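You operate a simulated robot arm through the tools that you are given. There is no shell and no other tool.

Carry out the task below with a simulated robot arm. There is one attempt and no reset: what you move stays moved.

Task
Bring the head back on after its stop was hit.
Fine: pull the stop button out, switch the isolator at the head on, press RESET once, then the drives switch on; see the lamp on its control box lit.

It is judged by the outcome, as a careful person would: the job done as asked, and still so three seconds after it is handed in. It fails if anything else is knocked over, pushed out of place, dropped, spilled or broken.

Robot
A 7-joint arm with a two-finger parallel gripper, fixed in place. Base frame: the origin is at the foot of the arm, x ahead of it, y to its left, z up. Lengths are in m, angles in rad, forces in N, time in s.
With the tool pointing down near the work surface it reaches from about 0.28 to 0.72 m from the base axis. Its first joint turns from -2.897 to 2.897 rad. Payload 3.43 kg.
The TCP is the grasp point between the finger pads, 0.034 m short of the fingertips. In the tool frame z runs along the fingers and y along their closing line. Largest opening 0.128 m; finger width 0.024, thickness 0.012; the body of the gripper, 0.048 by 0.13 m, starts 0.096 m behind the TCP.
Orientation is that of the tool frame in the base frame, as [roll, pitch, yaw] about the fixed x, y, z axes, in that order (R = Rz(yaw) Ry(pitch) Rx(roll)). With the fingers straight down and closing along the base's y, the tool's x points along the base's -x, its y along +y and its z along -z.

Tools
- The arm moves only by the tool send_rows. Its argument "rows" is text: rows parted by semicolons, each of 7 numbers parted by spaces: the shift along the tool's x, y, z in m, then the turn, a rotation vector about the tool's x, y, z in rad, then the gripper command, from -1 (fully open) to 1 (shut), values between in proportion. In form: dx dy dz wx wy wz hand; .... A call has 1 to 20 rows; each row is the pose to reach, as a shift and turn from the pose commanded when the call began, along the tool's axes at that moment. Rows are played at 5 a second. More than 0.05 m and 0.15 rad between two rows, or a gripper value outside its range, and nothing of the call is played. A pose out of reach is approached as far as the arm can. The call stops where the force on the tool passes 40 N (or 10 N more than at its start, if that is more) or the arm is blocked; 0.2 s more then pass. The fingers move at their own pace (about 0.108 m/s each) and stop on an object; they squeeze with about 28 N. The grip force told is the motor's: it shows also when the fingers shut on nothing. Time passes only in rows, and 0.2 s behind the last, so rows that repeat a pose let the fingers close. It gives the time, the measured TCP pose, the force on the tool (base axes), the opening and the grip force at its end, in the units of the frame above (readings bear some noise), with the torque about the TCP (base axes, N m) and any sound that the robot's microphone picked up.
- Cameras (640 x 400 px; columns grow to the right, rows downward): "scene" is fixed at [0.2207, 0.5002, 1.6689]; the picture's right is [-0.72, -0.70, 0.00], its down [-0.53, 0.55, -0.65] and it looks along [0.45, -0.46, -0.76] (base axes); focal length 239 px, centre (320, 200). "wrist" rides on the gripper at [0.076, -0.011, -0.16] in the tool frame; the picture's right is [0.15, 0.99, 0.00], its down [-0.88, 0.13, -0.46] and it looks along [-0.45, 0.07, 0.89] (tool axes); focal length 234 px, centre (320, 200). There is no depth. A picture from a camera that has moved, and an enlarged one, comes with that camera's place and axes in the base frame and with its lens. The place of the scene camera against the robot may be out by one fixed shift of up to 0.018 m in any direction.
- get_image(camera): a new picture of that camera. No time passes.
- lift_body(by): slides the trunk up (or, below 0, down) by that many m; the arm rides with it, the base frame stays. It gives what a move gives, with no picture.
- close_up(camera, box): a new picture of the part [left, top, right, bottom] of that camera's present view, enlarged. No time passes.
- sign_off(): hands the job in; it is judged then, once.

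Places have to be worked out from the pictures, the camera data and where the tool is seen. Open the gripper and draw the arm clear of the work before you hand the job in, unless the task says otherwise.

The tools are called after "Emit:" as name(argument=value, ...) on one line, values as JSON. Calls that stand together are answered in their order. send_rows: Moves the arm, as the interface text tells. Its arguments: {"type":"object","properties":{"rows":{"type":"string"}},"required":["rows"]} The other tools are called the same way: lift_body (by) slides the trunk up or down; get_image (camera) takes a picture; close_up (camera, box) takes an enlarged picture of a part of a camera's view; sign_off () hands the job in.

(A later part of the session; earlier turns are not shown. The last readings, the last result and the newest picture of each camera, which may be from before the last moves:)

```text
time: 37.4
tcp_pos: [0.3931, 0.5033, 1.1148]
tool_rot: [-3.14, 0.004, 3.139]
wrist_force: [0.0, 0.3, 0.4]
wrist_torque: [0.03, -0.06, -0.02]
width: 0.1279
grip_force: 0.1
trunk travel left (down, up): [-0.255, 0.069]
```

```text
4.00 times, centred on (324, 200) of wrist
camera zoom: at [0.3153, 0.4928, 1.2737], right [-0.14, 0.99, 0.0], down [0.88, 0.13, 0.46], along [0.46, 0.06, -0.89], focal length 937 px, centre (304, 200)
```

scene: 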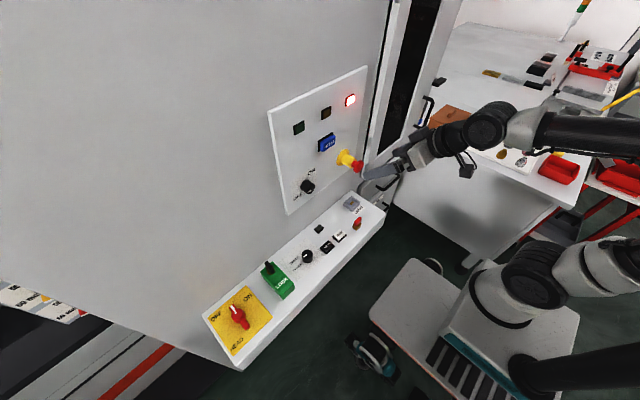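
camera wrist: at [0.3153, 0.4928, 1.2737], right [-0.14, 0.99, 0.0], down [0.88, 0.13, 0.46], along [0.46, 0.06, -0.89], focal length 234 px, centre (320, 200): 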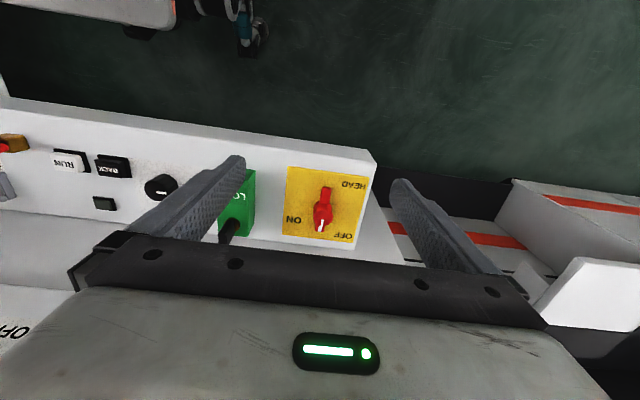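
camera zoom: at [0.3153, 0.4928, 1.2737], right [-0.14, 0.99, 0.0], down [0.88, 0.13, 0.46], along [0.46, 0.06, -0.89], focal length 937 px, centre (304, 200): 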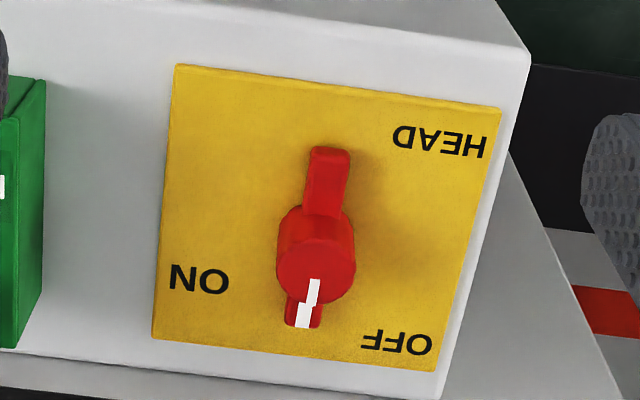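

Two views agree: hub top at (0.511, 0.526, 0.952), plate z≈0.927, handle bar along x from ≈0.462 to 0.55, ~15 mm wide. I'll grip the tail of the bar (x≈0.477) with the tool down; first hover there with a 0.064 opening.

Emit:
send_rows(rows="-0.021 0.006 0.02 0 0 0 0; -0.042 0.011 0.04 0 0 0 0; -0.063 0.017 0.06 0 0 0 0; -0.084 0.0217 0.08 0 0 0 0; -0.084 0.0217 0.085 0 0 0 0; -0.084 0.0217 0.085 0 0 0 0")

Emit:
get_image(camera="wrist")

Emit:
close_up(camera="scene", box=[190, 230, 330, 370])

```text
time: 38.8
tcp_pos: [0.4777, 0.5273, 1.028]
tool_rot: [-3.141, 0.005, -3.141]
wrist_force: [0.7, 0.3, 0.0]
wrist_torque: [0.03, -0.01, 0.01]
width: 0.0639
grip_force: 0.0
trunk travel left (down, up): [-0.255, 0.069]
```

```text
taken
camera wrist: at [0.3993, 0.5164, 1.1864], right [-0.15, 0.99, 0.0], down [0.88, 0.13, 0.46], along [0.46, 0.07, -0.89], focal length 234 px, centre (320, 200)
```

wrist: 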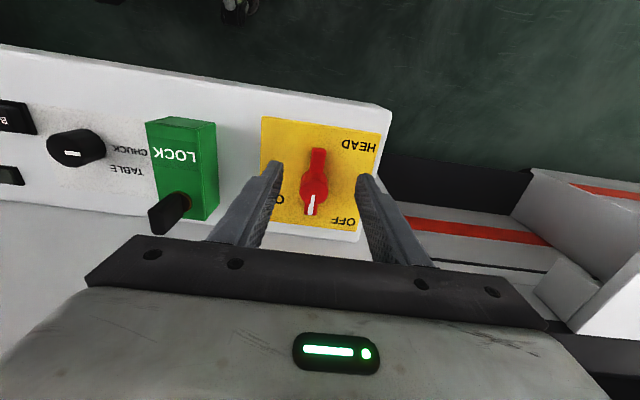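

```text
2.86 times, centred on (260, 300) of scene
camera zoom: at [0.2207, 0.5002, 1.6689], right [-0.72, -0.7, 0.0], down [-0.53, 0.55, -0.65], along [0.45, -0.46, -0.76], focal length 684 px, centre (491, -86)
```

zoom: 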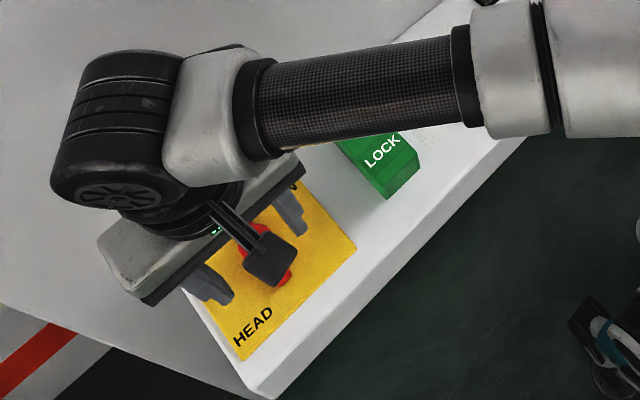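

Hovering over the handle. I enlarge the wrist view to re-check alignment of the tail bar with the fingers.

Emit:
close_up(camera="wrist", box=[240, 110, 400, 240])

```text
3.08 times, centred on (320, 175) of wrist
camera zoom: at [0.3993, 0.5164, 1.1864], right [-0.15, 0.99, 0.0], down [0.88, 0.13, 0.46], along [0.46, 0.07, -0.89], focal length 720 px, centre (320, 277)
```

zoom: 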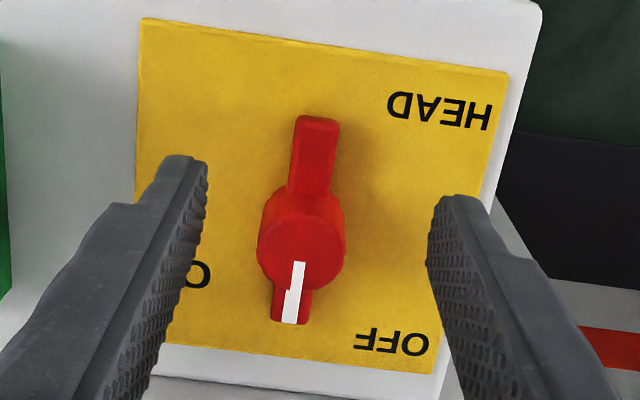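

Hub centre confirmed at (0.512, 0.525). The tail bar seems low (top at z≈0.934, plate ≈0.924), so the fingertips must go down to just above the plate. I descend to TCP z≈0.966.

Emit:
send_rows(rows="-0.002 -0.002 0.02 0 0 0 0; -0.002 -0.002 0.04 0 0 0 0; -0.002 -0.002 0.055 0 0 0 0; -0.002 -0.002 0.062 0 0 0 0; -0.002 -0.002 0.062 0 0 0 0")

Emit:
get_image(camera="wrist")

Emit:
close_up(camera="wrist", box=[240, 110, 400, 240])

```text
time: 40.0
tcp_pos: [0.4806, 0.5267, 0.9644]
tool_rot: [-3.139, 0.004, 3.139]
wrist_force: [0.2, -0.6, -0.4]
wrist_torque: [0.02, 0.04, 0.02]
width: 0.0643
grip_force: 0.2
trunk travel left (down, up): [-0.255, 0.069]
```

```text
taken
camera wrist: at [0.4032, 0.5162, 1.1244], right [-0.15, 0.99, 0.0], down [0.88, 0.13, 0.46], along [0.46, 0.06, -0.89], focal length 234 px, centre (320, 200)
```

wrist: 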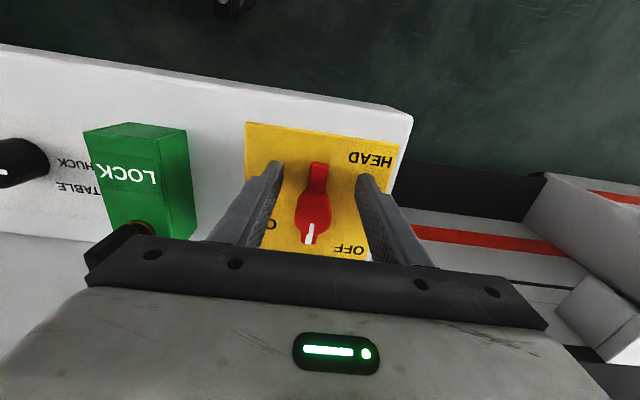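

```text
3.08 times, centred on (320, 175) of wrist
camera zoom: at [0.4032, 0.5162, 1.1244], right [-0.15, 0.99, 0.0], down [0.88, 0.13, 0.46], along [0.46, 0.06, -0.89], focal length 720 px, centre (320, 277)
```

zoom: 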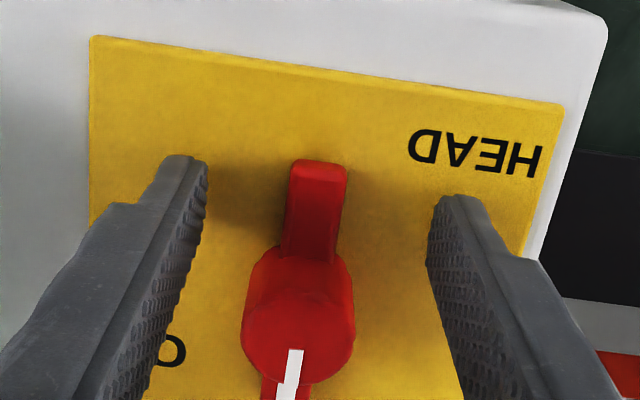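

Fingertips are level with the tail end and either side of it, no contact yet. I go 3 mm lower and close on the bar.

Emit:
send_rows(rows="0 -0.001 0.0015 0 0 0 0; 0 -0.001 0.003 0 0 0 0; 0 -0.001 0.003 0 0 0 0.5; 0 -0.001 0.003 0 0 0 1; 0 -0.001 0.003 0 0 0 1; 0 -0.001 0.003 0 0 0 1")

Emit:
close_up(camera="wrist", box=[240, 110, 400, 240])

```text
time: 41.4
tcp_pos: [0.4814, 0.5257, 0.9638]
tool_rot: [-3.139, 0.005, 3.139]
wrist_force: [-1.2, -2.5, 0.2]
wrist_torque: [-0.05, 0.21, -0.07]
width: 0.0161
grip_force: 44.3
trunk travel left (down, up): [-0.255, 0.069]
```

```text
3.08 times, centred on (320, 175) of wrist
camera zoom: at [0.403, 0.5146, 1.1218], right [-0.15, 0.99, 0.0], down [0.88, 0.13, 0.46], along [0.45, 0.06, -0.89], focal length 720 px, centre (320, 277)
```

zoom: 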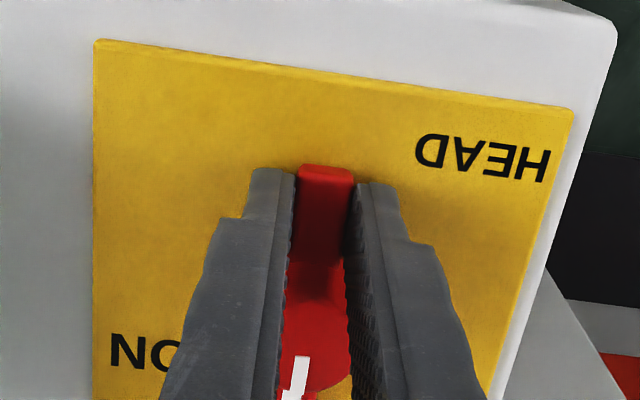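

Firm grip, width 0.016. I turn the handle clockwise (seen from above) about the hub at radius 0.030, first 0.56 rad, checking force.

Emit:
send_rows(rows="-0.0001 0.0021 0 0 0 0.07 1; -0.0003 0.0042 0 0 0 0.14 1; -0.0007 0.0063 0 0 0 0.21 1; -0.0012 0.0083 0 0 0 0.28 1; -0.0018 0.0103 0 0 0 0.35 1; -0.0026 0.0122 0 0 0 0.42 1; -0.0036 0.0141 0 0 0 0.49 1; -0.0046 0.0159 0 0 0 0.56 1")

Emit:
close_up(camera="wrist", box=[220, 90, 420, 240])

```text
time: 43.2
tcp_pos: [0.4843, 0.5408, 0.9627]
tool_rot: [3.141, 0.005, 2.578]
wrist_force: [-6.4, -6.2, -0.9]
wrist_torque: [0.24, 0.89, -0.26]
width: 0.0161
grip_force: 45.6
trunk travel left (down, up): [-0.255, 0.069]
```

```text
2.67 times, centred on (320, 165) of wrist
camera zoom: at [0.4131, 0.5719, 1.1218], right [0.4, 0.91, 0.0], down [0.81, -0.36, 0.46], along [0.42, -0.18, -0.89], focal length 624 px, centre (320, 293)
```

zoom: 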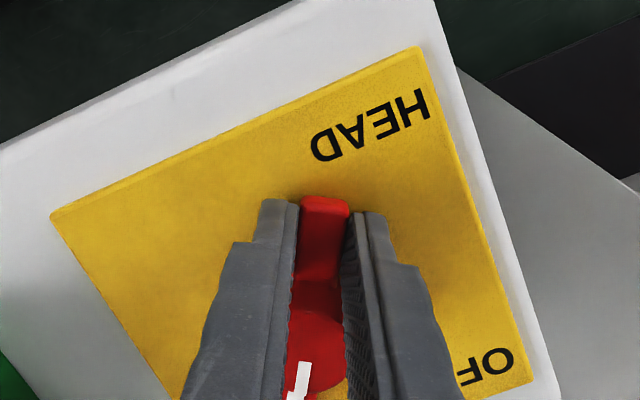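

The handle follows, with small force. I continue toward 90°.

Emit:
send_rows(rows="-0.0002 0.003 0 0 0 0.1 1; -0.0006 0.006 0 0 0 0.2 1; -0.0013 0.0089 0 0 0 0.3 1; -0.0024 0.0117 0 0 0 0.4 1; -0.0037 0.0144 0 0 0 0.5 1; -0.0052 0.0169 0 0 0 0.6 1; -0.0071 0.0193 0 0 0 0.7 1; -0.0091 0.0215 0 0 0 0.8 1; -0.0114 0.0235 0 0 0 0.9 1; -0.014 0.0254 0 0 0 1.01 1; -0.014 0.0254 0 0 0 1.01 1")

Emit:
close_up(camera="wrist", box=[220, 90, 420, 240])

Emit:
close_up(camera="scene", box=[190, 60, 400, 370])

```text
time: 44.0
tcp_pos: [0.4904, 0.5449, 0.9616]
tool_rot: [3.117, 0.003, 2.315]
wrist_force: [9.2, 12.5, -10.0]
wrist_torque: [0.06, -0.21, 0.51]
width: 0.0156
grip_force: 44.2
out of reach, approached as far as the arm can: row 1, 2, 3
trunk travel left (down, up): [-0.255, 0.069]
stopped in row 3: the force on the tool passed its limit at 48 N (the readings are from after the stop); the commanded pose is now the measured one
```

```text
2.67 times, centred on (320, 165) of wrist
camera zoom: at [0.4258, 0.5921, 1.1217], right [0.63, 0.78, 0.02], down [0.68, -0.57, 0.46], along [0.37, -0.27, -0.89], focal length 624 px, centre (320, 293)
```

zoom: 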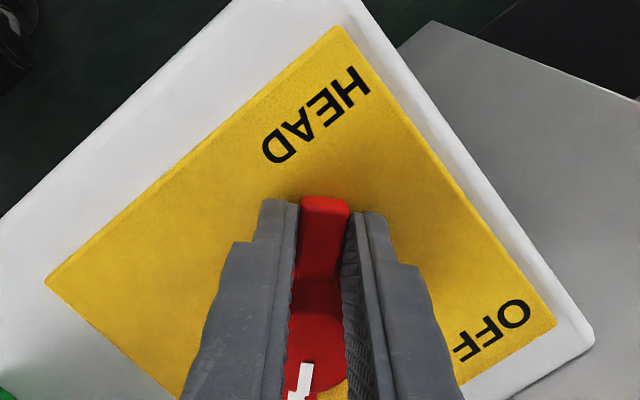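

```text
1.29 times, centred on (295, 215) of scene
camera zoom: at [0.2207, 0.5002, 1.6689], right [-0.72, -0.7, 0.0], down [-0.53, 0.55, -0.65], along [0.45, -0.46, -0.76], focal length 309 px, centre (352, 181)
```

zoom: 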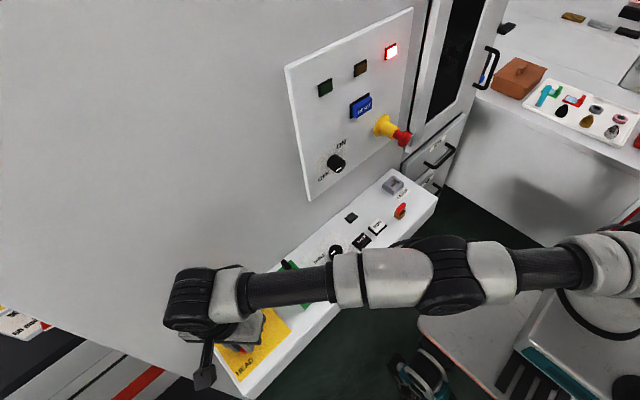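

The wrist ran out of reach (arm straight) and pulled sideways at about 47° of turn; it stopped by force, handle is held. I'll let go, rise, and finish the turn by pushing the tail from its inner side with the outer finger, which needs less reach.

Emit:
send_rows(rows="0 0 0 0 0 0 0.6; 0 0 0 0 0 0 0; 0 0 0 0 0 0 0; 0 0 -0.02 0.024 0 0 0; 0 0 -0.04 0.024 0 0 0; 0 0 -0.05 0.024 0 0 0; 0 0 -0.05 0.024 0 0 0")

Emit:
close_up(camera="wrist", box=[200, 90, 440, 240])

Emit:
close_up(camera="scene", box=[190, 60, 400, 370])

```text
time: 45.6
tcp_pos: [0.4832, 0.5375, 1.0084]
tool_rot: [-3.14, 0.001, 2.315]
wrist_force: [0.3, 1.5, 0.3]
wrist_torque: [-0.04, 0.02, 0.02]
width: 0.0639
grip_force: 0.1
out of reach, approached as far as the arm can: row 4, 5, 6, 7
trunk travel left (down, up): [-0.255, 0.069]
```

```text
2.67 times, centred on (320, 165) of wrist
camera zoom: at [0.422, 0.5873, 1.168], right [0.63, 0.78, 0.0], down [0.69, -0.56, 0.46], along [0.35, -0.29, -0.89], focal length 624 px, centre (320, 293)
```

zoom: 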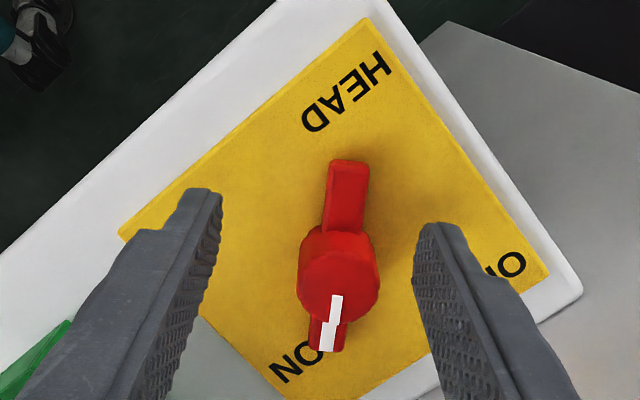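

```text
1.29 times, centred on (295, 215) of scene
camera zoom: at [0.2207, 0.5002, 1.6689], right [-0.72, -0.7, 0.0], down [-0.53, 0.55, -0.65], along [0.45, -0.46, -0.76], focal length 309 px, centre (352, 181)
```

zoom: 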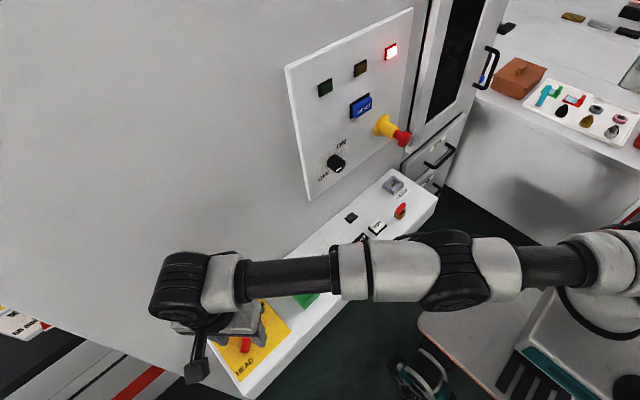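

The handle stays at ~45°, pointer now over the ON label. I shift inward so that the outer finger comes on the inner side of the tail, then read the pose before lowering.

Emit:
send_rows(rows="0 -0.024 0 0 0 0 0; 0.0006 -0.0467 0 0 0 0 0; 0.0006 -0.0467 0 0 0 0 0")

Emit:
get_image(camera="wrist")

```text
time: 46.4
tcp_pos: [0.4495, 0.507, 1.0085]
tool_rot: [-3.141, 0.001, 2.312]
wrist_force: [-0.4, 0.7, 0.9]
wrist_torque: [0.03, 0.02, -0.03]
width: 0.0639
grip_force: 0.1
trunk travel left (down, up): [-0.255, 0.069]
```

```text
taken
camera wrist: at [0.3881, 0.5562, 1.1685], right [0.63, 0.78, 0.0], down [0.69, -0.56, 0.46], along [0.35, -0.29, -0.89], focal length 234 px, centre (320, 200)
```

wrist: 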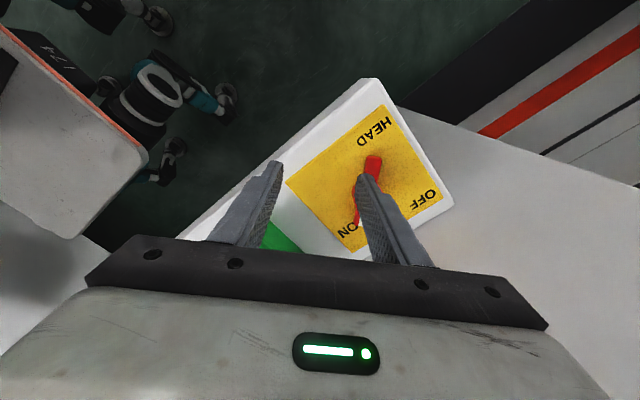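

Pose is right; clearance to the bar ≈4 mm, so I add 4 mm inward and lower to z≈0.963 beside the tail.

Emit:
send_rows(rows="0 -0.004 0.015 0 0 0 0; 0 -0.004 0.03 0 0 0 0; 0 -0.004 0.04 0 0 0 0; 0 -0.004 0.0455 0 0 0 0; 0 -0.004 0.0455 0 0 0 0")

Emit:
close_up(camera="wrist", box=[240, 90, 480, 240])

```text
time: 47.6
tcp_pos: [0.4452, 0.5046, 0.9635]
tool_rot: [-3.14, 0.001, 2.312]
wrist_force: [-0.4, 0.2, 0.6]
wrist_torque: [-0.03, 0.04, 0.0]
width: 0.064
grip_force: 0.1
trunk travel left (down, up): [-0.255, 0.069]
```

```text
2.67 times, centred on (360, 165) of wrist
camera zoom: at [0.3838, 0.5532, 1.1231], right [0.63, 0.78, 0.0], down [0.69, -0.56, 0.46], along [0.35, -0.29, -0.89], focal length 624 px, centre (213, 293)
```

zoom: 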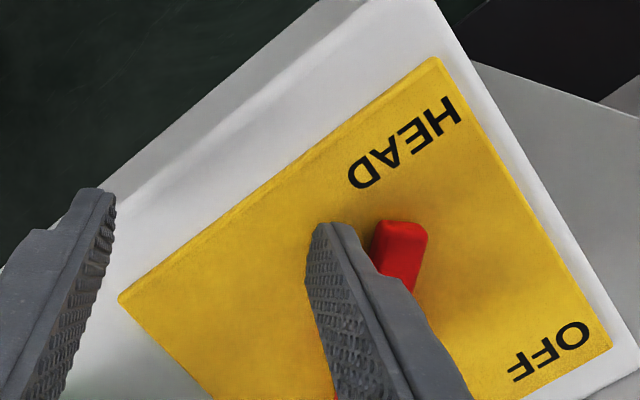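

The finger lies just inside the tail. I now push it around the hub in an arc, rotating the tool along, first 0.4 rad.

Emit:
send_rows(rows="0 0.004 0 0 0 0 0; 0 0.008 0 0 0 0 0; 0.0026 0.0095 0 0 0 0.05 0; 0.0052 0.0111 0 0 0 0.1 0; 0.0076 0.0129 0 0 0 0.15 0; 0.01 0.0147 0 0 0 0.2 0; 0.0122 0.0167 0 0 0 0.25 0; 0.0144 0.0188 0 0 0 0.3 0; 0.0184 0.0233 0 0 0 0.4 0")

Emit:
close_up(camera="wrist", box=[240, 90, 480, 240])

```text
time: 49.6
tcp_pos: [0.4507, 0.5325, 0.9634]
tool_rot: [-3.141, 0.004, 1.91]
wrist_force: [-0.6, -0.4, 0.5]
wrist_torque: [-0.02, 0.04, -0.01]
width: 0.0638
grip_force: 0.0
trunk travel left (down, up): [-0.255, 0.069]
```

```text
2.67 times, centred on (360, 165) of wrist
camera zoom: at [0.4127, 0.6014, 1.1236], right [0.88, 0.47, 0.0], down [0.42, -0.79, 0.46], along [0.21, -0.4, -0.89], focal length 624 px, centre (213, 293)
```

zoom: 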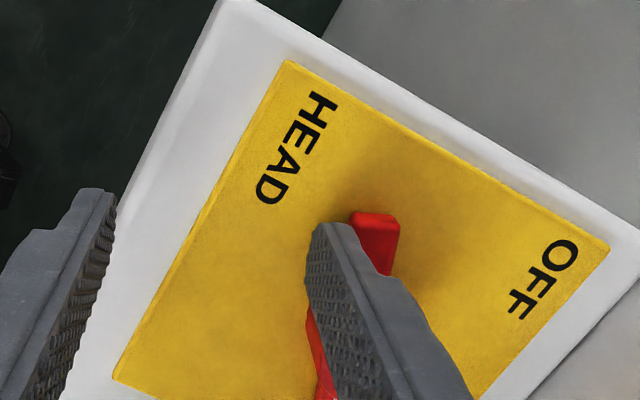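

Force is near zero and the tail seems just alongside the finger. I continue the arc to about 1.6 rad total.

Emit:
send_rows(rows="0.0026 0.0016 0 0 0 0.05 0; 0.005 0.0033 0 0 0 0.1 0; 0.0074 0.0052 0 0 0 0.15 0; 0.0097 0.0071 0 0 0 0.2 0; 0.0119 0.0092 0 0 0 0.25 0; 0.014 0.0114 0 0 0 0.3 0; 0.016 0.0138 0 0 0 0.35 0; 0.0178 0.0162 0 0 0 0.4 0")

Emit:
close_up(camera="wrist", box=[240, 90, 480, 240])

```text
time: 51.4
tcp_pos: [0.4588, 0.5555, 0.9647]
tool_rot: [3.141, 0.002, 1.511]
wrist_force: [-2.1, 1.0, 0.7]
wrist_torque: [0.03, 0.05, 0.03]
width: 0.0633
grip_force: 0.0
trunk travel left (down, up): [-0.255, 0.069]
```

```text
2.67 times, centred on (360, 165) of wrist
camera zoom: at [0.4511, 0.6321, 1.1234], right [1.0, 0.09, 0.0], down [0.08, -0.89, 0.46], along [0.04, -0.46, -0.89], focal length 624 px, centre (213, 293)
```

zoom: 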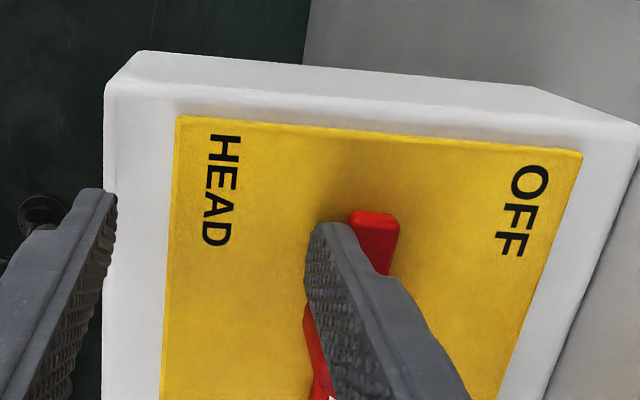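

The handle follows easily and is now near 90°. I back the finger off and rise to see the real handle angle and any change.

Emit:
send_rows(rows="0 -0.006 0 0 0 0 0; 0 -0.012 0 0 0 0 0; 0 -0.012 -0.03 0 0 0 0; 0 -0.025 -0.05 0 0 0 0; 0 -0.04 -0.05 0 0 0 0; 0 -0.04 -0.05 0 0 0 0")

Emit:
get_image(camera="wrist")

Emit:
close_up(camera="scene", box=[190, 60, 400, 370])

```text
time: 52.8
tcp_pos: [0.4193, 0.5596, 1.0142]
tool_rot: [3.139, 0.004, 1.511]
wrist_force: [-0.3, 0.4, 0.2]
wrist_torque: [-0.02, -0.03, 0.04]
width: 0.0643
grip_force: 0.1
trunk travel left (down, up): [-0.255, 0.069]
```

```text
taken
camera wrist: at [0.4107, 0.6364, 1.173], right [1.0, 0.09, 0.0], down [0.08, -0.89, 0.46], along [0.04, -0.46, -0.89], focal length 234 px, centre (320, 200)
```

wrist: 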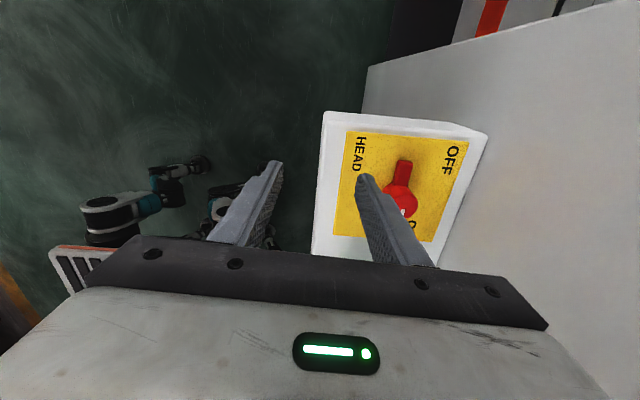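

```text
1.29 times, centred on (295, 215) of scene
camera zoom: at [0.2207, 0.5002, 1.6689], right [-0.72, -0.7, 0.0], down [-0.53, 0.55, -0.65], along [0.45, -0.46, -0.76], focal length 309 px, centre (352, 181)
```

zoom: 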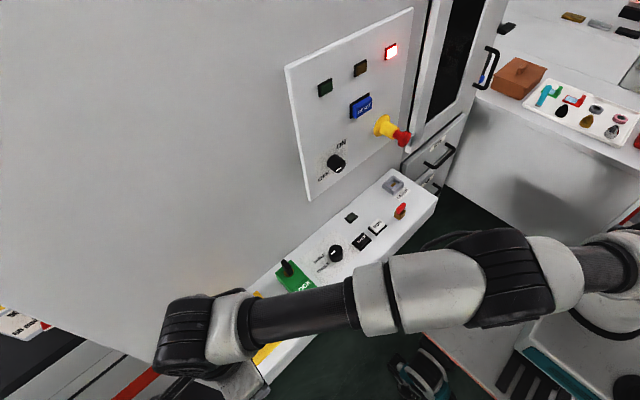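

Emit:
close_up(camera="wrist", box=[310, 100, 500, 250])

```text
2.67 times, centred on (405, 175) of wrist
camera zoom: at [0.4107, 0.6364, 1.173], right [1.0, 0.09, 0.0], down [0.08, -0.89, 0.46], along [0.04, -0.46, -0.89], focal length 624 px, centre (93, 267)
```

zoom: 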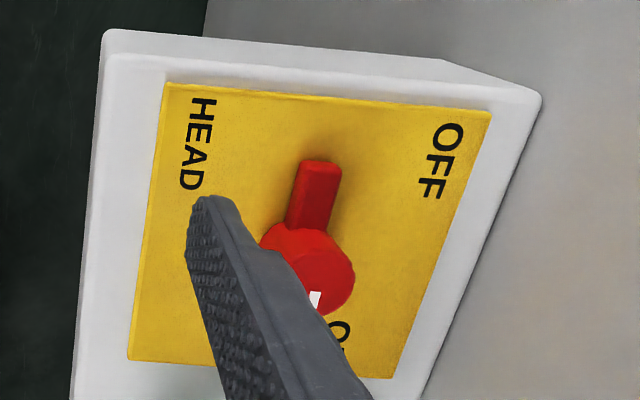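

The tail now points along +y: about 88° turned, pointer by ON. To be sure it sits fully home against its ON end, I go back and nudge a few mm more, watching for an end stop.

Emit:
send_rows(rows="0 0.015 0 0 0 0 0; 0 0.028 0 0 0 0 0; 0 0.028 0.025 0 0 0 0; 0 0.028 0.05 0 0 0 0; 0 0.036 0.05 0 0 0 0; 0 0.040 0.05 0 0 0 0; 0 0.042 0.05 0 0 0.03 0; 0.001 0.044 0.05 0 0 0.06 0; 0.001 0.046 0.05 0 0 0.09 0")

Emit:
close_up(camera="wrist", box=[240, 90, 480, 240])

```text
time: 54.8
tcp_pos: [0.4634, 0.5583, 0.9631]
tool_rot: [-3.14, 0.002, 1.423]
wrist_force: [-5.9, 3.8, -0.8]
wrist_torque: [0.08, 0.19, 0.18]
width: 0.0606
grip_force: 0.1
trunk travel left (down, up): [-0.255, 0.069]
```

```text
2.67 times, centred on (360, 165) of wrist
camera zoom: at [0.4621, 0.6347, 1.1229], right [1.0, 0.0, 0.0], down [0.0, -0.89, 0.46], along [0.0, -0.46, -0.89], focal length 624 px, centre (213, 293)
```

zoom: 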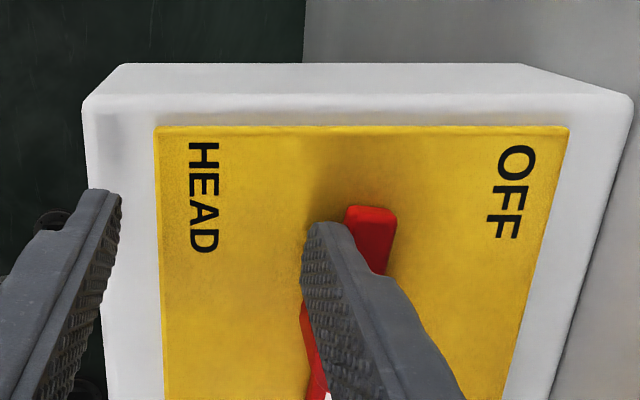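

The finger now presses against a solid end (finger deflects, 6 N), so the isolator is fully at ON. I retreat, rise, and turn the tool back to its standard yaw.

Emit:
send_rows(rows="0 -0.012 0 0 0 0 0; 0 -0.018 -0.03 0 0 0 0; 0 -0.025 -0.06 0 0 0 0; -0.01 -0.03 -0.09 0 0 -0.12 0; -0.02 -0.035 -0.12 0 0 -0.26 0; -0.035 -0.039 -0.137 0 0 -0.4 0; -0.05 -0.039 -0.137 0 0 -0.54 0; -0.065 -0.039 -0.137 0 0 -0.68 0; -0.08 -0.039 -0.137 0 0 -0.82 0; -0.095 -0.039 -0.137 0 0 -0.96 0; -0.11 -0.039 -0.137 0 0 -1.1 0; -0.125 -0.039 -0.137 0 0 -1.24 0; -0.14 -0.039 -0.137 0 0 -1.38 0; -0.155 -0.039 -0.137 0 0 -1.52 0; -0.1656 -0.039 -0.137 0 0 -1.62 0; -0.1656 -0.039 -0.137 0 0 -1.718 0; -0.1656 -0.039 -0.137 0 0 -1.718 0")

Emit:
get_image(camera="wrist")

Emit:
get_image(camera="scene")

```text
time: 58.4
tcp_pos: [0.402, 0.3993, 1.1017]
tool_rot: [-3.139, 0.002, 3.14]
wrist_force: [0.3, -0.3, 0.2]
wrist_torque: [0.01, 0.02, -0.03]
width: 0.0637
grip_force: 0.1
trunk travel left (down, up): [-0.255, 0.069]
```

```text
taken
camera wrist: at [0.3253, 0.3889, 1.2605], right [-0.15, 0.99, 0.0], down [0.88, 0.13, 0.46], along [0.45, 0.06, -0.89], focal length 234 px, centre (320, 200)
```

wrist: 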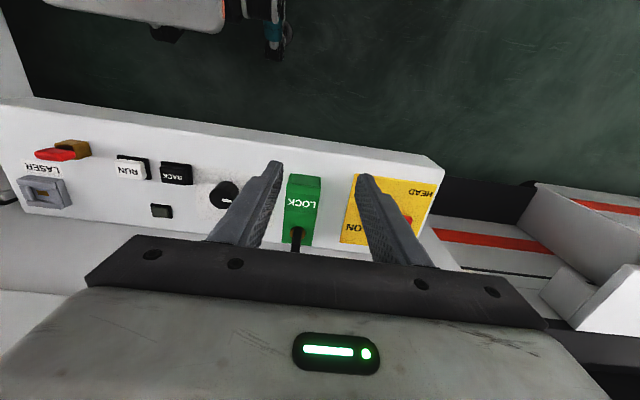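

```text
taken
```

scene: 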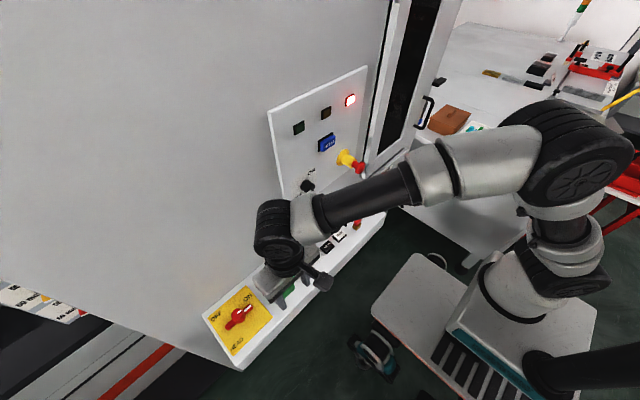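

The scene shows the HEAD pointer at ON. Next RESET: I raise the trunk to its top, then bring the closed fingers to a standoff in front of RESET (y≈0.101, z≈1.25) with a 45° tilt.

Emit:
lift_body(by=0.069)

Emit:
send_rows(rows="0 -0.035 -0.015 0 0 0 0.5; 0 -0.07 -0.03 0 0 0 1; 0 -0.105 -0.045 0 0 0 1; 0 -0.14 -0.06 0 0 0 1; -0.01 -0.17 -0.075 0 -0.131 0 1; -0.025 -0.2 -0.09 0 -0.262 0 1; -0.04 -0.23 -0.105 0 -0.393 0 1; -0.055 -0.26 -0.12 0 -0.524 0 1; -0.07 -0.28 -0.13 0 -0.655 0 1; -0.078 -0.298 -0.13 0 -0.785 0 1; -0.078 -0.298 -0.13 0 -0.785 0 1")

Emit:
get_image(camera="wrist")

Emit:
get_image(camera="scene")

```text
time: 59.5
tcp_pos: [0.4022, 0.3995, 1.169]
tool_rot: [-3.137, 0.0, 3.14]
wrist_force: [-0.6, 0.9, 0.6]
wrist_torque: [-0.01, 0.01, 0.01]
width: 0.0639
grip_force: 0.0
trunk travel left (down, up): [-0.324, 0.0]
```

```text
time: 61.9
tcp_pos: [0.4782, 0.1042, 1.2997]
tool_rot: [-3.138, 0.788, -3.14]
wrist_force: [0.0, -0.3, -0.2]
wrist_torque: [0.02, 0.0, -0.03]
width: 0.0001
grip_force: 28.4
trunk travel left (down, up): [-0.324, 0.0]
```

```text
taken
camera wrist: at [0.3112, 0.094, 1.3593], right [-0.1, 0.99, -0.11], down [0.3, 0.13, 0.95], along [0.95, 0.07, -0.31], focal length 234 px, centre (320, 200)
```

wrist: 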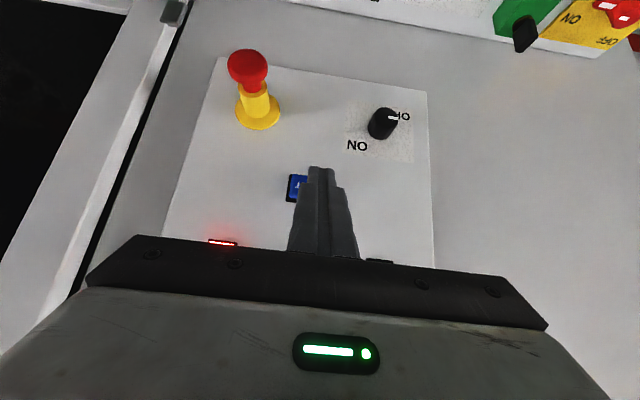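

```text
taken
```

scene: 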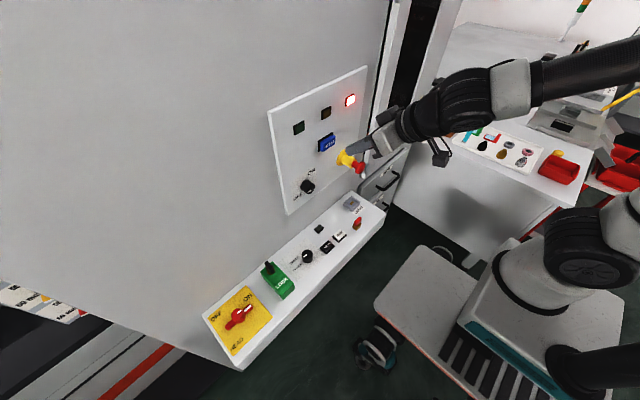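

Tracking is good. I enlarge the view to refine the RESET button's place relative to the closed fingers.

Emit:
close_up(camera="wrist", box=[240, 130, 400, 240])

Emit:
close_up(camera="scene", box=[280, 90, 420, 190])

```text
3.64 times, centred on (320, 185) of wrist
camera zoom: at [0.3112, 0.094, 1.3593], right [-0.1, 0.99, -0.11], down [0.3, 0.13, 0.95], along [0.95, 0.07, -0.31], focal length 852 px, centre (320, 254)
```

zoom: 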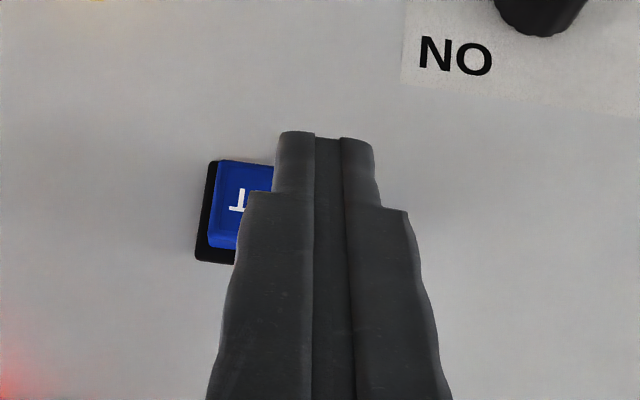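

```text
4.00 times, centred on (350, 140) of scene
camera zoom: at [0.2207, 0.5002, 1.6689], right [-0.72, -0.7, 0.0], down [-0.53, 0.55, -0.65], along [0.45, -0.46, -0.76], focal length 957 px, centre (200, 440)
```

zoom: 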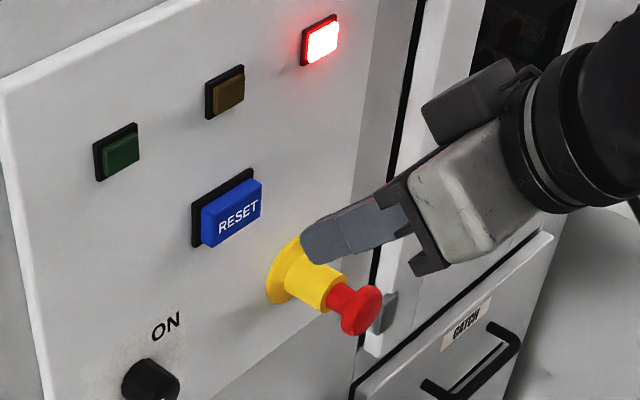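

Combining views from above and below, RESET's face centre is at about (0.582, 0.100, 1.258). I approach to just before it: TCP (0.52, 0.100, 1.2735), where the fingers' leading edge is ~3 cm ahead.

Emit:
send_rows(rows="-0.0056 -0.002 0.024 0 0 0 1; -0.0113 -0.004 0.0481 0 0 0 1; -0.0113 -0.004 0.0481 0 0 0 1")

Emit:
close_up(camera="wrist", box=[240, 130, 400, 240])

Emit:
close_up(camera="scene", box=[280, 90, 420, 190])

```text
time: 62.7
tcp_pos: [0.5211, 0.1003, 1.2756]
tool_rot: [-3.136, 0.785, -3.141]
wrist_force: [0.0, 0.8, -0.1]
wrist_torque: [-0.02, 0.03, 0.01]
width: 0.0001
grip_force: 28.2
trunk travel left (down, up): [-0.324, 0.0]
```

```text
3.64 times, centred on (320, 185) of wrist
camera zoom: at [0.3533, 0.0901, 1.3345], right [-0.1, 0.99, -0.11], down [0.3, 0.13, 0.94], along [0.95, 0.07, -0.31], focal length 852 px, centre (320, 254)
```

zoom: 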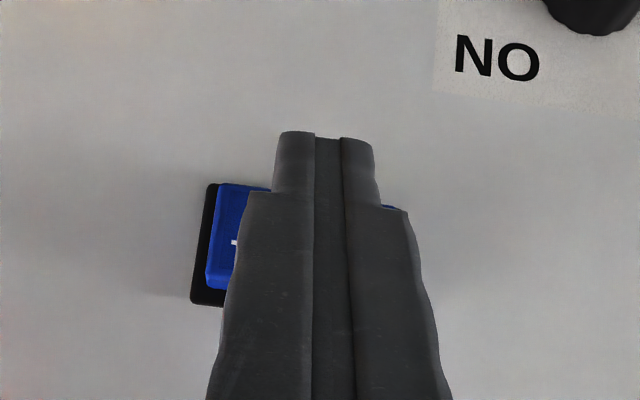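

```text
4.00 times, centred on (350, 140) of scene
camera zoom: at [0.2207, 0.5002, 1.6689], right [-0.72, -0.7, 0.0], down [-0.53, 0.55, -0.65], along [0.45, -0.46, -0.76], focal length 957 px, centre (200, 440)
```

zoom: 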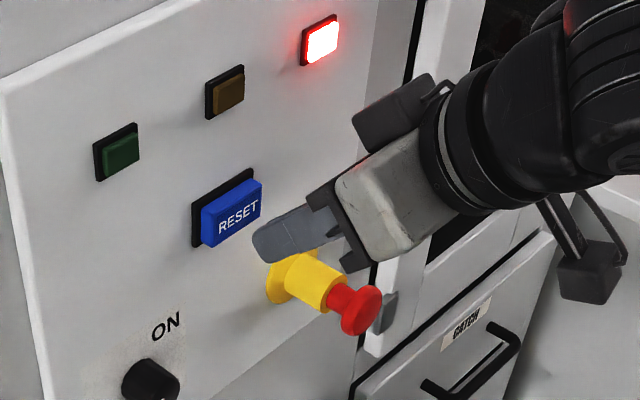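

Contact edge is at button mid-height (z≈1.26). I push straight forward in fine steps along +x with a slight −y shift; the call stops at 40 N.

Emit:
send_rows(rows="-0.0071 -0.003 0.0071 0 0 0 1; -0.0127 -0.003 0.0127 0 0 0 1; -0.0163 -0.003 0.0163 0 0 0 1; -0.0177 -0.003 0.0177 0 0 0 1; -0.0191 -0.003 0.0191 0 0 0 1")

Emit:
close_up(camera="scene", box=[280, 90, 420, 190])

```text
time: 63.9
tcp_pos: [0.5467, 0.0955, 1.2741]
tool_rot: [-3.136, 0.782, -3.138]
wrist_force: [-16.3, 3.3, -3.8]
wrist_torque: [0.03, 0.37, 0.09]
width: 0.0003
grip_force: 28.3
trunk travel left (down, up): [-0.324, 0.0]
heard: click
```

```text
4.00 times, centred on (350, 140) of scene
camera zoom: at [0.2207, 0.5002, 1.6689], right [-0.72, -0.7, 0.0], down [-0.53, 0.55, -0.65], along [0.45, -0.46, -0.76], focal length 957 px, centre (200, 440)
```

zoom: 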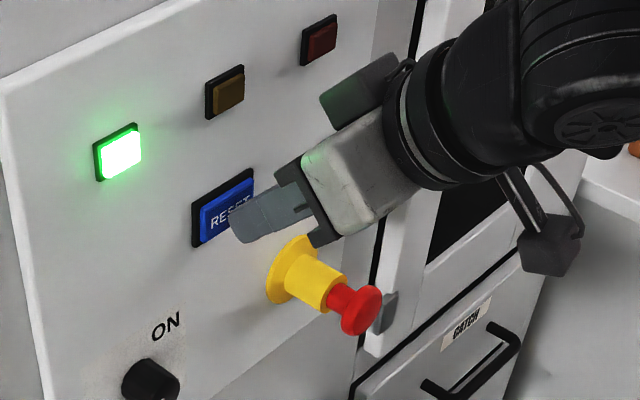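

A click was heard; the red lamp went out and the green one lit. I draw straight back off the button and check the lamps hold.

Emit:
send_rows(rows="0.014 0 -0.014 0 0 0 1; 0.028 0 -0.028 0 0 0 1; 0.042 0 -0.042 0 0 0 1; 0.05 0 -0.05 0 0 0 1; 0.05 0 -0.05 0 0 0 1")

Emit:
get_image(camera="scene")

Emit:
get_image(camera="wrist")

```text
time: 65.1
tcp_pos: [0.4784, 0.094, 1.2752]
tool_rot: [-3.139, 0.786, -3.14]
wrist_force: [-0.2, 0.2, -0.3]
wrist_torque: [-0.01, -0.01, -0.01]
width: 0.0001
grip_force: 28.3
trunk travel left (down, up): [-0.324, 0.0]
```

```text
taken
```

scene: 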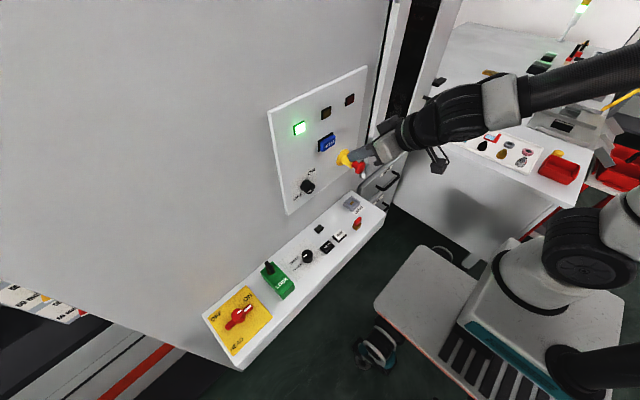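

```text
taken
camera wrist: at [0.3108, 0.0829, 1.3343], right [-0.1, 0.99, -0.11], down [0.3, 0.13, 0.94], along [0.95, 0.06, -0.31], focal length 234 px, centre (320, 200)
```

wrist: 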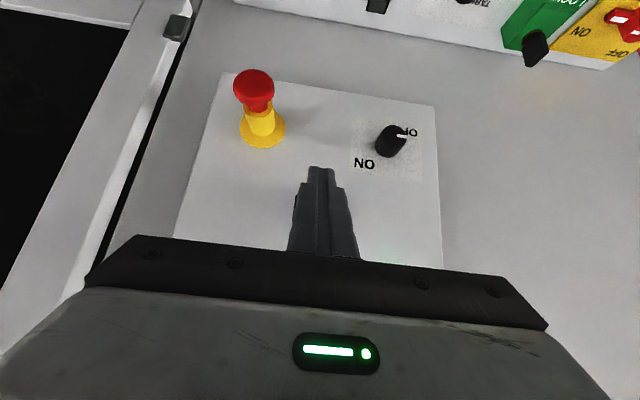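

Green stays lit. Now the drives knob: I move sideways to y≈0.187 with the fingers opening to ~0.07, then lower the trunk 0.08 to have a good posture.

Emit:
send_rows(rows="-0.008 0.031 -0.008 0 0 0 0.5; -0.016 0.062 -0.016 0 0 0 -0.1; -0.0226 0.093 -0.0226 0 0 0 -0.1; -0.0226 0.093 -0.0226 0 0 0 -0.1")

Emit:
lift_body(by=-0.08)

Emit:
get_image(camera="wrist")

Emit:
close_up(camera="wrist", box=[240, 110, 400, 240])

```text
time: 66.1
tcp_pos: [0.4796, 0.1879, 1.3048]
tool_rot: [-3.138, 0.787, -3.141]
wrist_force: [-0.5, -0.5, -0.7]
wrist_torque: [0.04, 0.0, -0.02]
width: 0.0704
grip_force: 0.1
trunk travel left (down, up): [-0.324, 0.0]
```

```text
time: 67.2
tcp_pos: [0.4794, 0.1873, 1.2252]
tool_rot: [-3.136, 0.786, -3.139]
wrist_force: [-0.6, -0.7, 0.3]
wrist_torque: [0.0, 0.01, -0.02]
width: 0.0701
grip_force: 0.0
trunk travel left (down, up): [-0.244, 0.08]
```

```text
taken
camera wrist: at [0.3113, 0.1773, 1.2842], right [-0.1, 0.99, -0.11], down [0.3, 0.13, 0.94], along [0.95, 0.07, -0.31], focal length 234 px, centre (320, 200)
```

wrist: 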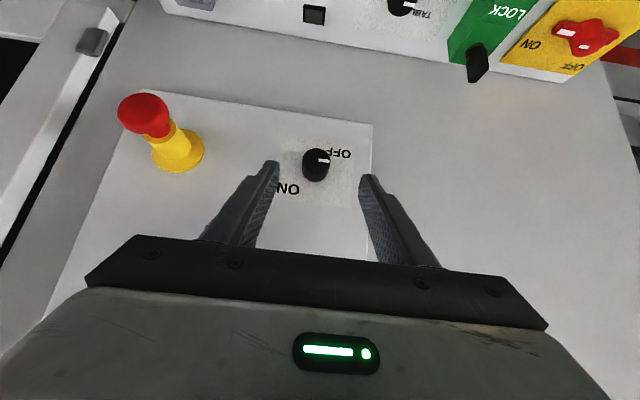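

```text
3.08 times, centred on (320, 175) of wrist
camera zoom: at [0.3113, 0.1773, 1.2842], right [-0.1, 0.99, -0.11], down [0.3, 0.13, 0.94], along [0.95, 0.07, -0.31], focal length 720 px, centre (320, 277)
```

zoom: 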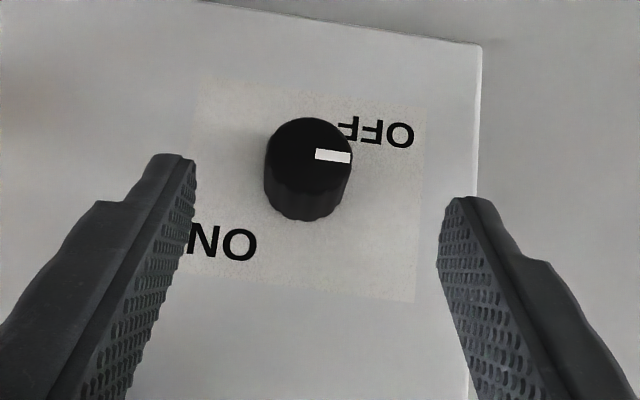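

Knob face centre (0.568, 0.1865, 1.151), diameter ≈0.034, pointer at 9 o'clock (OFF). I pre-rotate the tool by −0.5 rad about the knob axis so I have room to turn it clockwise, at a 7 cm standoff.

Emit:
send_rows(rows="-0.0007 0.0073 0.0075 0.088 0 -0.088 -0.1; -0.0013 0.0146 0.015 0.177 0 -0.177 -0.1; -0.002 0.0219 0.0225 0.265 0 -0.265 -0.1; -0.0026 0.0291 0.03 0.3535 0 -0.3535 -0.1; -0.0026 0.0291 0.03 0.3535 0 -0.3535 -0.1")

Emit:
get_image(camera="wrist")

```text
time: 68.5
tcp_pos: [0.5026, 0.216, 1.2053]
tool_rot: [-2.477, 0.669, -2.693]
wrist_force: [0.2, -0.8, 0.2]
wrist_torque: [-0.02, 0.0, -0.02]
width: 0.0704
grip_force: 0.0
trunk travel left (down, up): [-0.244, 0.08]
```

```text
taken
camera wrist: at [0.335, 0.2362, 1.2631], right [-0.1, 0.82, -0.57], down [0.3, 0.57, 0.76], along [0.95, -0.09, -0.3], focal length 234 px, centre (320, 200)
```

wrist: 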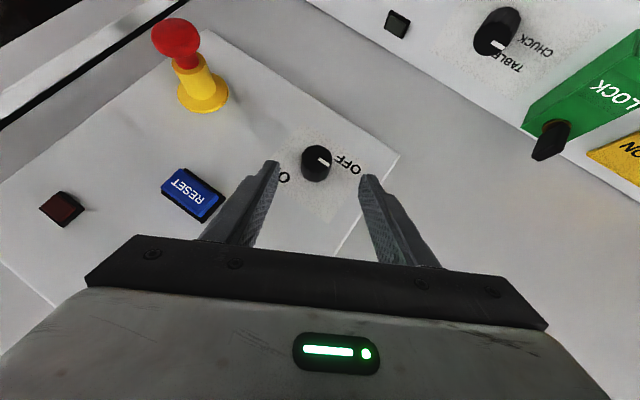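

Pose is as planned and the knob is centred between the fingers. I approach along the tool axis.

Emit:
send_rows(rows="0 0 0.02 0 0 0 -0.1; 0 0 0.04 0 0 0 -0.1; 0 0 0.055 0 0 0 -0.1; 0 0 0.063 0 0 0 -0.1; 0 0 0.063 0 0 0 -0.1")

Emit:
close_up(camera="wrist", box=[240, 110, 400, 240])

Emit:
close_up(camera="scene", box=[260, 90, 400, 220])

```text
time: 69.7
tcp_pos: [0.5455, 0.1949, 1.1638]
tool_rot: [-2.481, 0.669, -2.694]
wrist_force: [0.2, -0.5, 0.4]
wrist_torque: [0.02, 0.01, 0.0]
width: 0.0701
grip_force: 0.1
trunk travel left (down, up): [-0.244, 0.08]
```

```text
3.08 times, centred on (320, 175) of wrist
camera zoom: at [0.3782, 0.2147, 1.2228], right [-0.1, 0.82, -0.57], down [0.3, 0.57, 0.77], along [0.95, -0.09, -0.3], focal length 720 px, centre (320, 277)
```

zoom: 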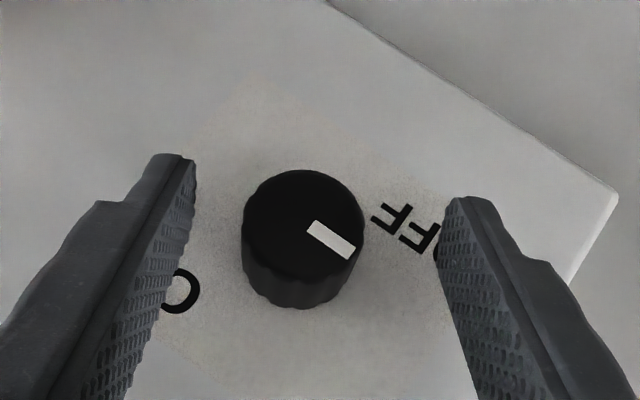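

```text
3.08 times, centred on (330, 155) of scene
camera zoom: at [0.2207, 0.5002, 1.6689], right [-0.72, -0.7, 0.0], down [-0.53, 0.55, -0.65], along [0.45, -0.46, -0.76], focal length 736 px, centre (289, 338)
```

zoom: 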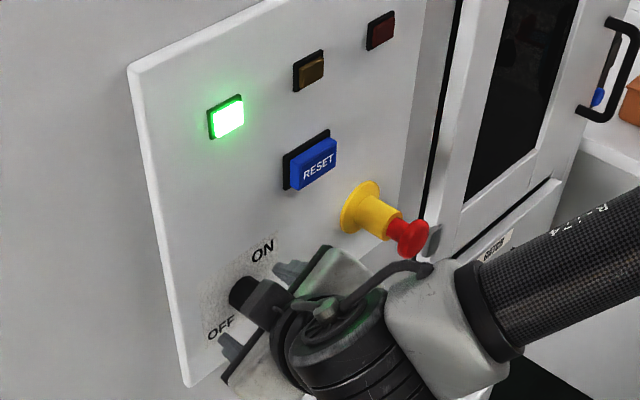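

The knob is ~3 mm off the finger midline; I shift, go in the last 7 mm and close.

Emit:
send_rows(rows="0 -0.003 0.003 0 0 0 -0.1; 0 -0.003 0.007 0 0 0 -0.1; 0 -0.003 0.007 0 0 0 0.2; 0 -0.003 0.007 0 0 0 0.6; 0 -0.003 0.007 0 0 0 1; 0 -0.003 0.007 0 0 0 1")

Emit:
close_up(camera="wrist", box=[240, 110, 400, 240])

```text
time: 71.0
tcp_pos: [0.5516, 0.1906, 1.1627]
tool_rot: [-2.481, 0.67, -2.695]
wrist_force: [0.6, -7.2, 3.9]
wrist_torque: [-0.11, 0.13, -0.27]
width: 0.0333
grip_force: 45.5
trunk travel left (down, up): [-0.244, 0.08]
```

```text
3.08 times, centred on (320, 175) of wrist
camera zoom: at [0.3835, 0.2094, 1.221], right [-0.1, 0.82, -0.57], down [0.3, 0.57, 0.77], along [0.95, -0.09, -0.3], focal length 720 px, centre (320, 277)
```

zoom: 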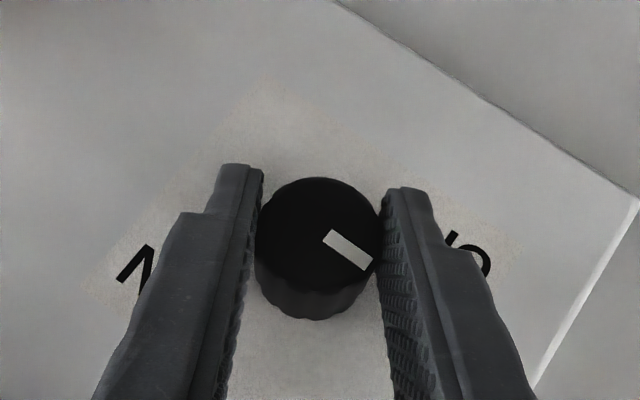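

Gripped at 0.033. I turn clockwise (seen from the front) about the knob axis, first 0.5 rad.

Emit:
send_rows(rows="0.0001 -0.0012 0.0001 -0.0707 0 0.0707 1; 0.0003 -0.0023 0.0003 -0.1414 0 0.1414 1; 0.0006 -0.0034 0.0006 -0.2121 0 0.2121 1; 0.0009 -0.0045 0.0009 -0.2828 0 0.2828 1; 0.0012 -0.0055 0.0012 -0.3535 0 0.3535 1; 0.0012 -0.0055 0.0012 -0.3535 0 0.3535 1")

Emit:
close_up(camera="wrist", box=[240, 110, 400, 240])

```text
time: 72.5
tcp_pos: [0.5513, 0.186, 1.1636]
tool_rot: [-3.14, 0.784, -3.141]
wrist_force: [-9.4, -6.8, 1.9]
wrist_torque: [-0.01, 0.57, -0.09]
width: 0.0334
grip_force: 44.9
trunk travel left (down, up): [-0.244, 0.08]
```

```text
3.08 times, centred on (320, 175) of wrist
camera zoom: at [0.3835, 0.1742, 1.2245], right [-0.1, 0.99, -0.1], down [0.3, 0.13, 0.94], along [0.95, 0.07, -0.31], focal length 720 px, centre (320, 277)
```

zoom: 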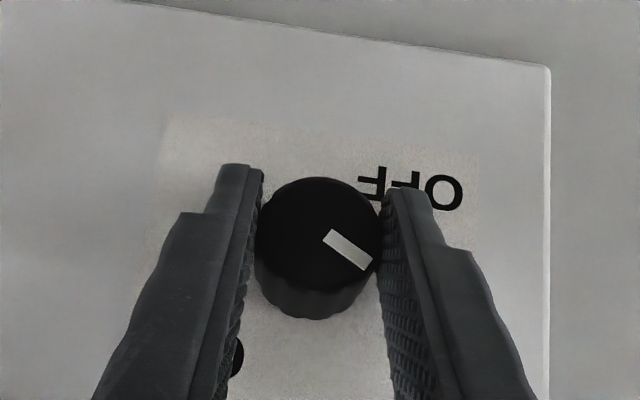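

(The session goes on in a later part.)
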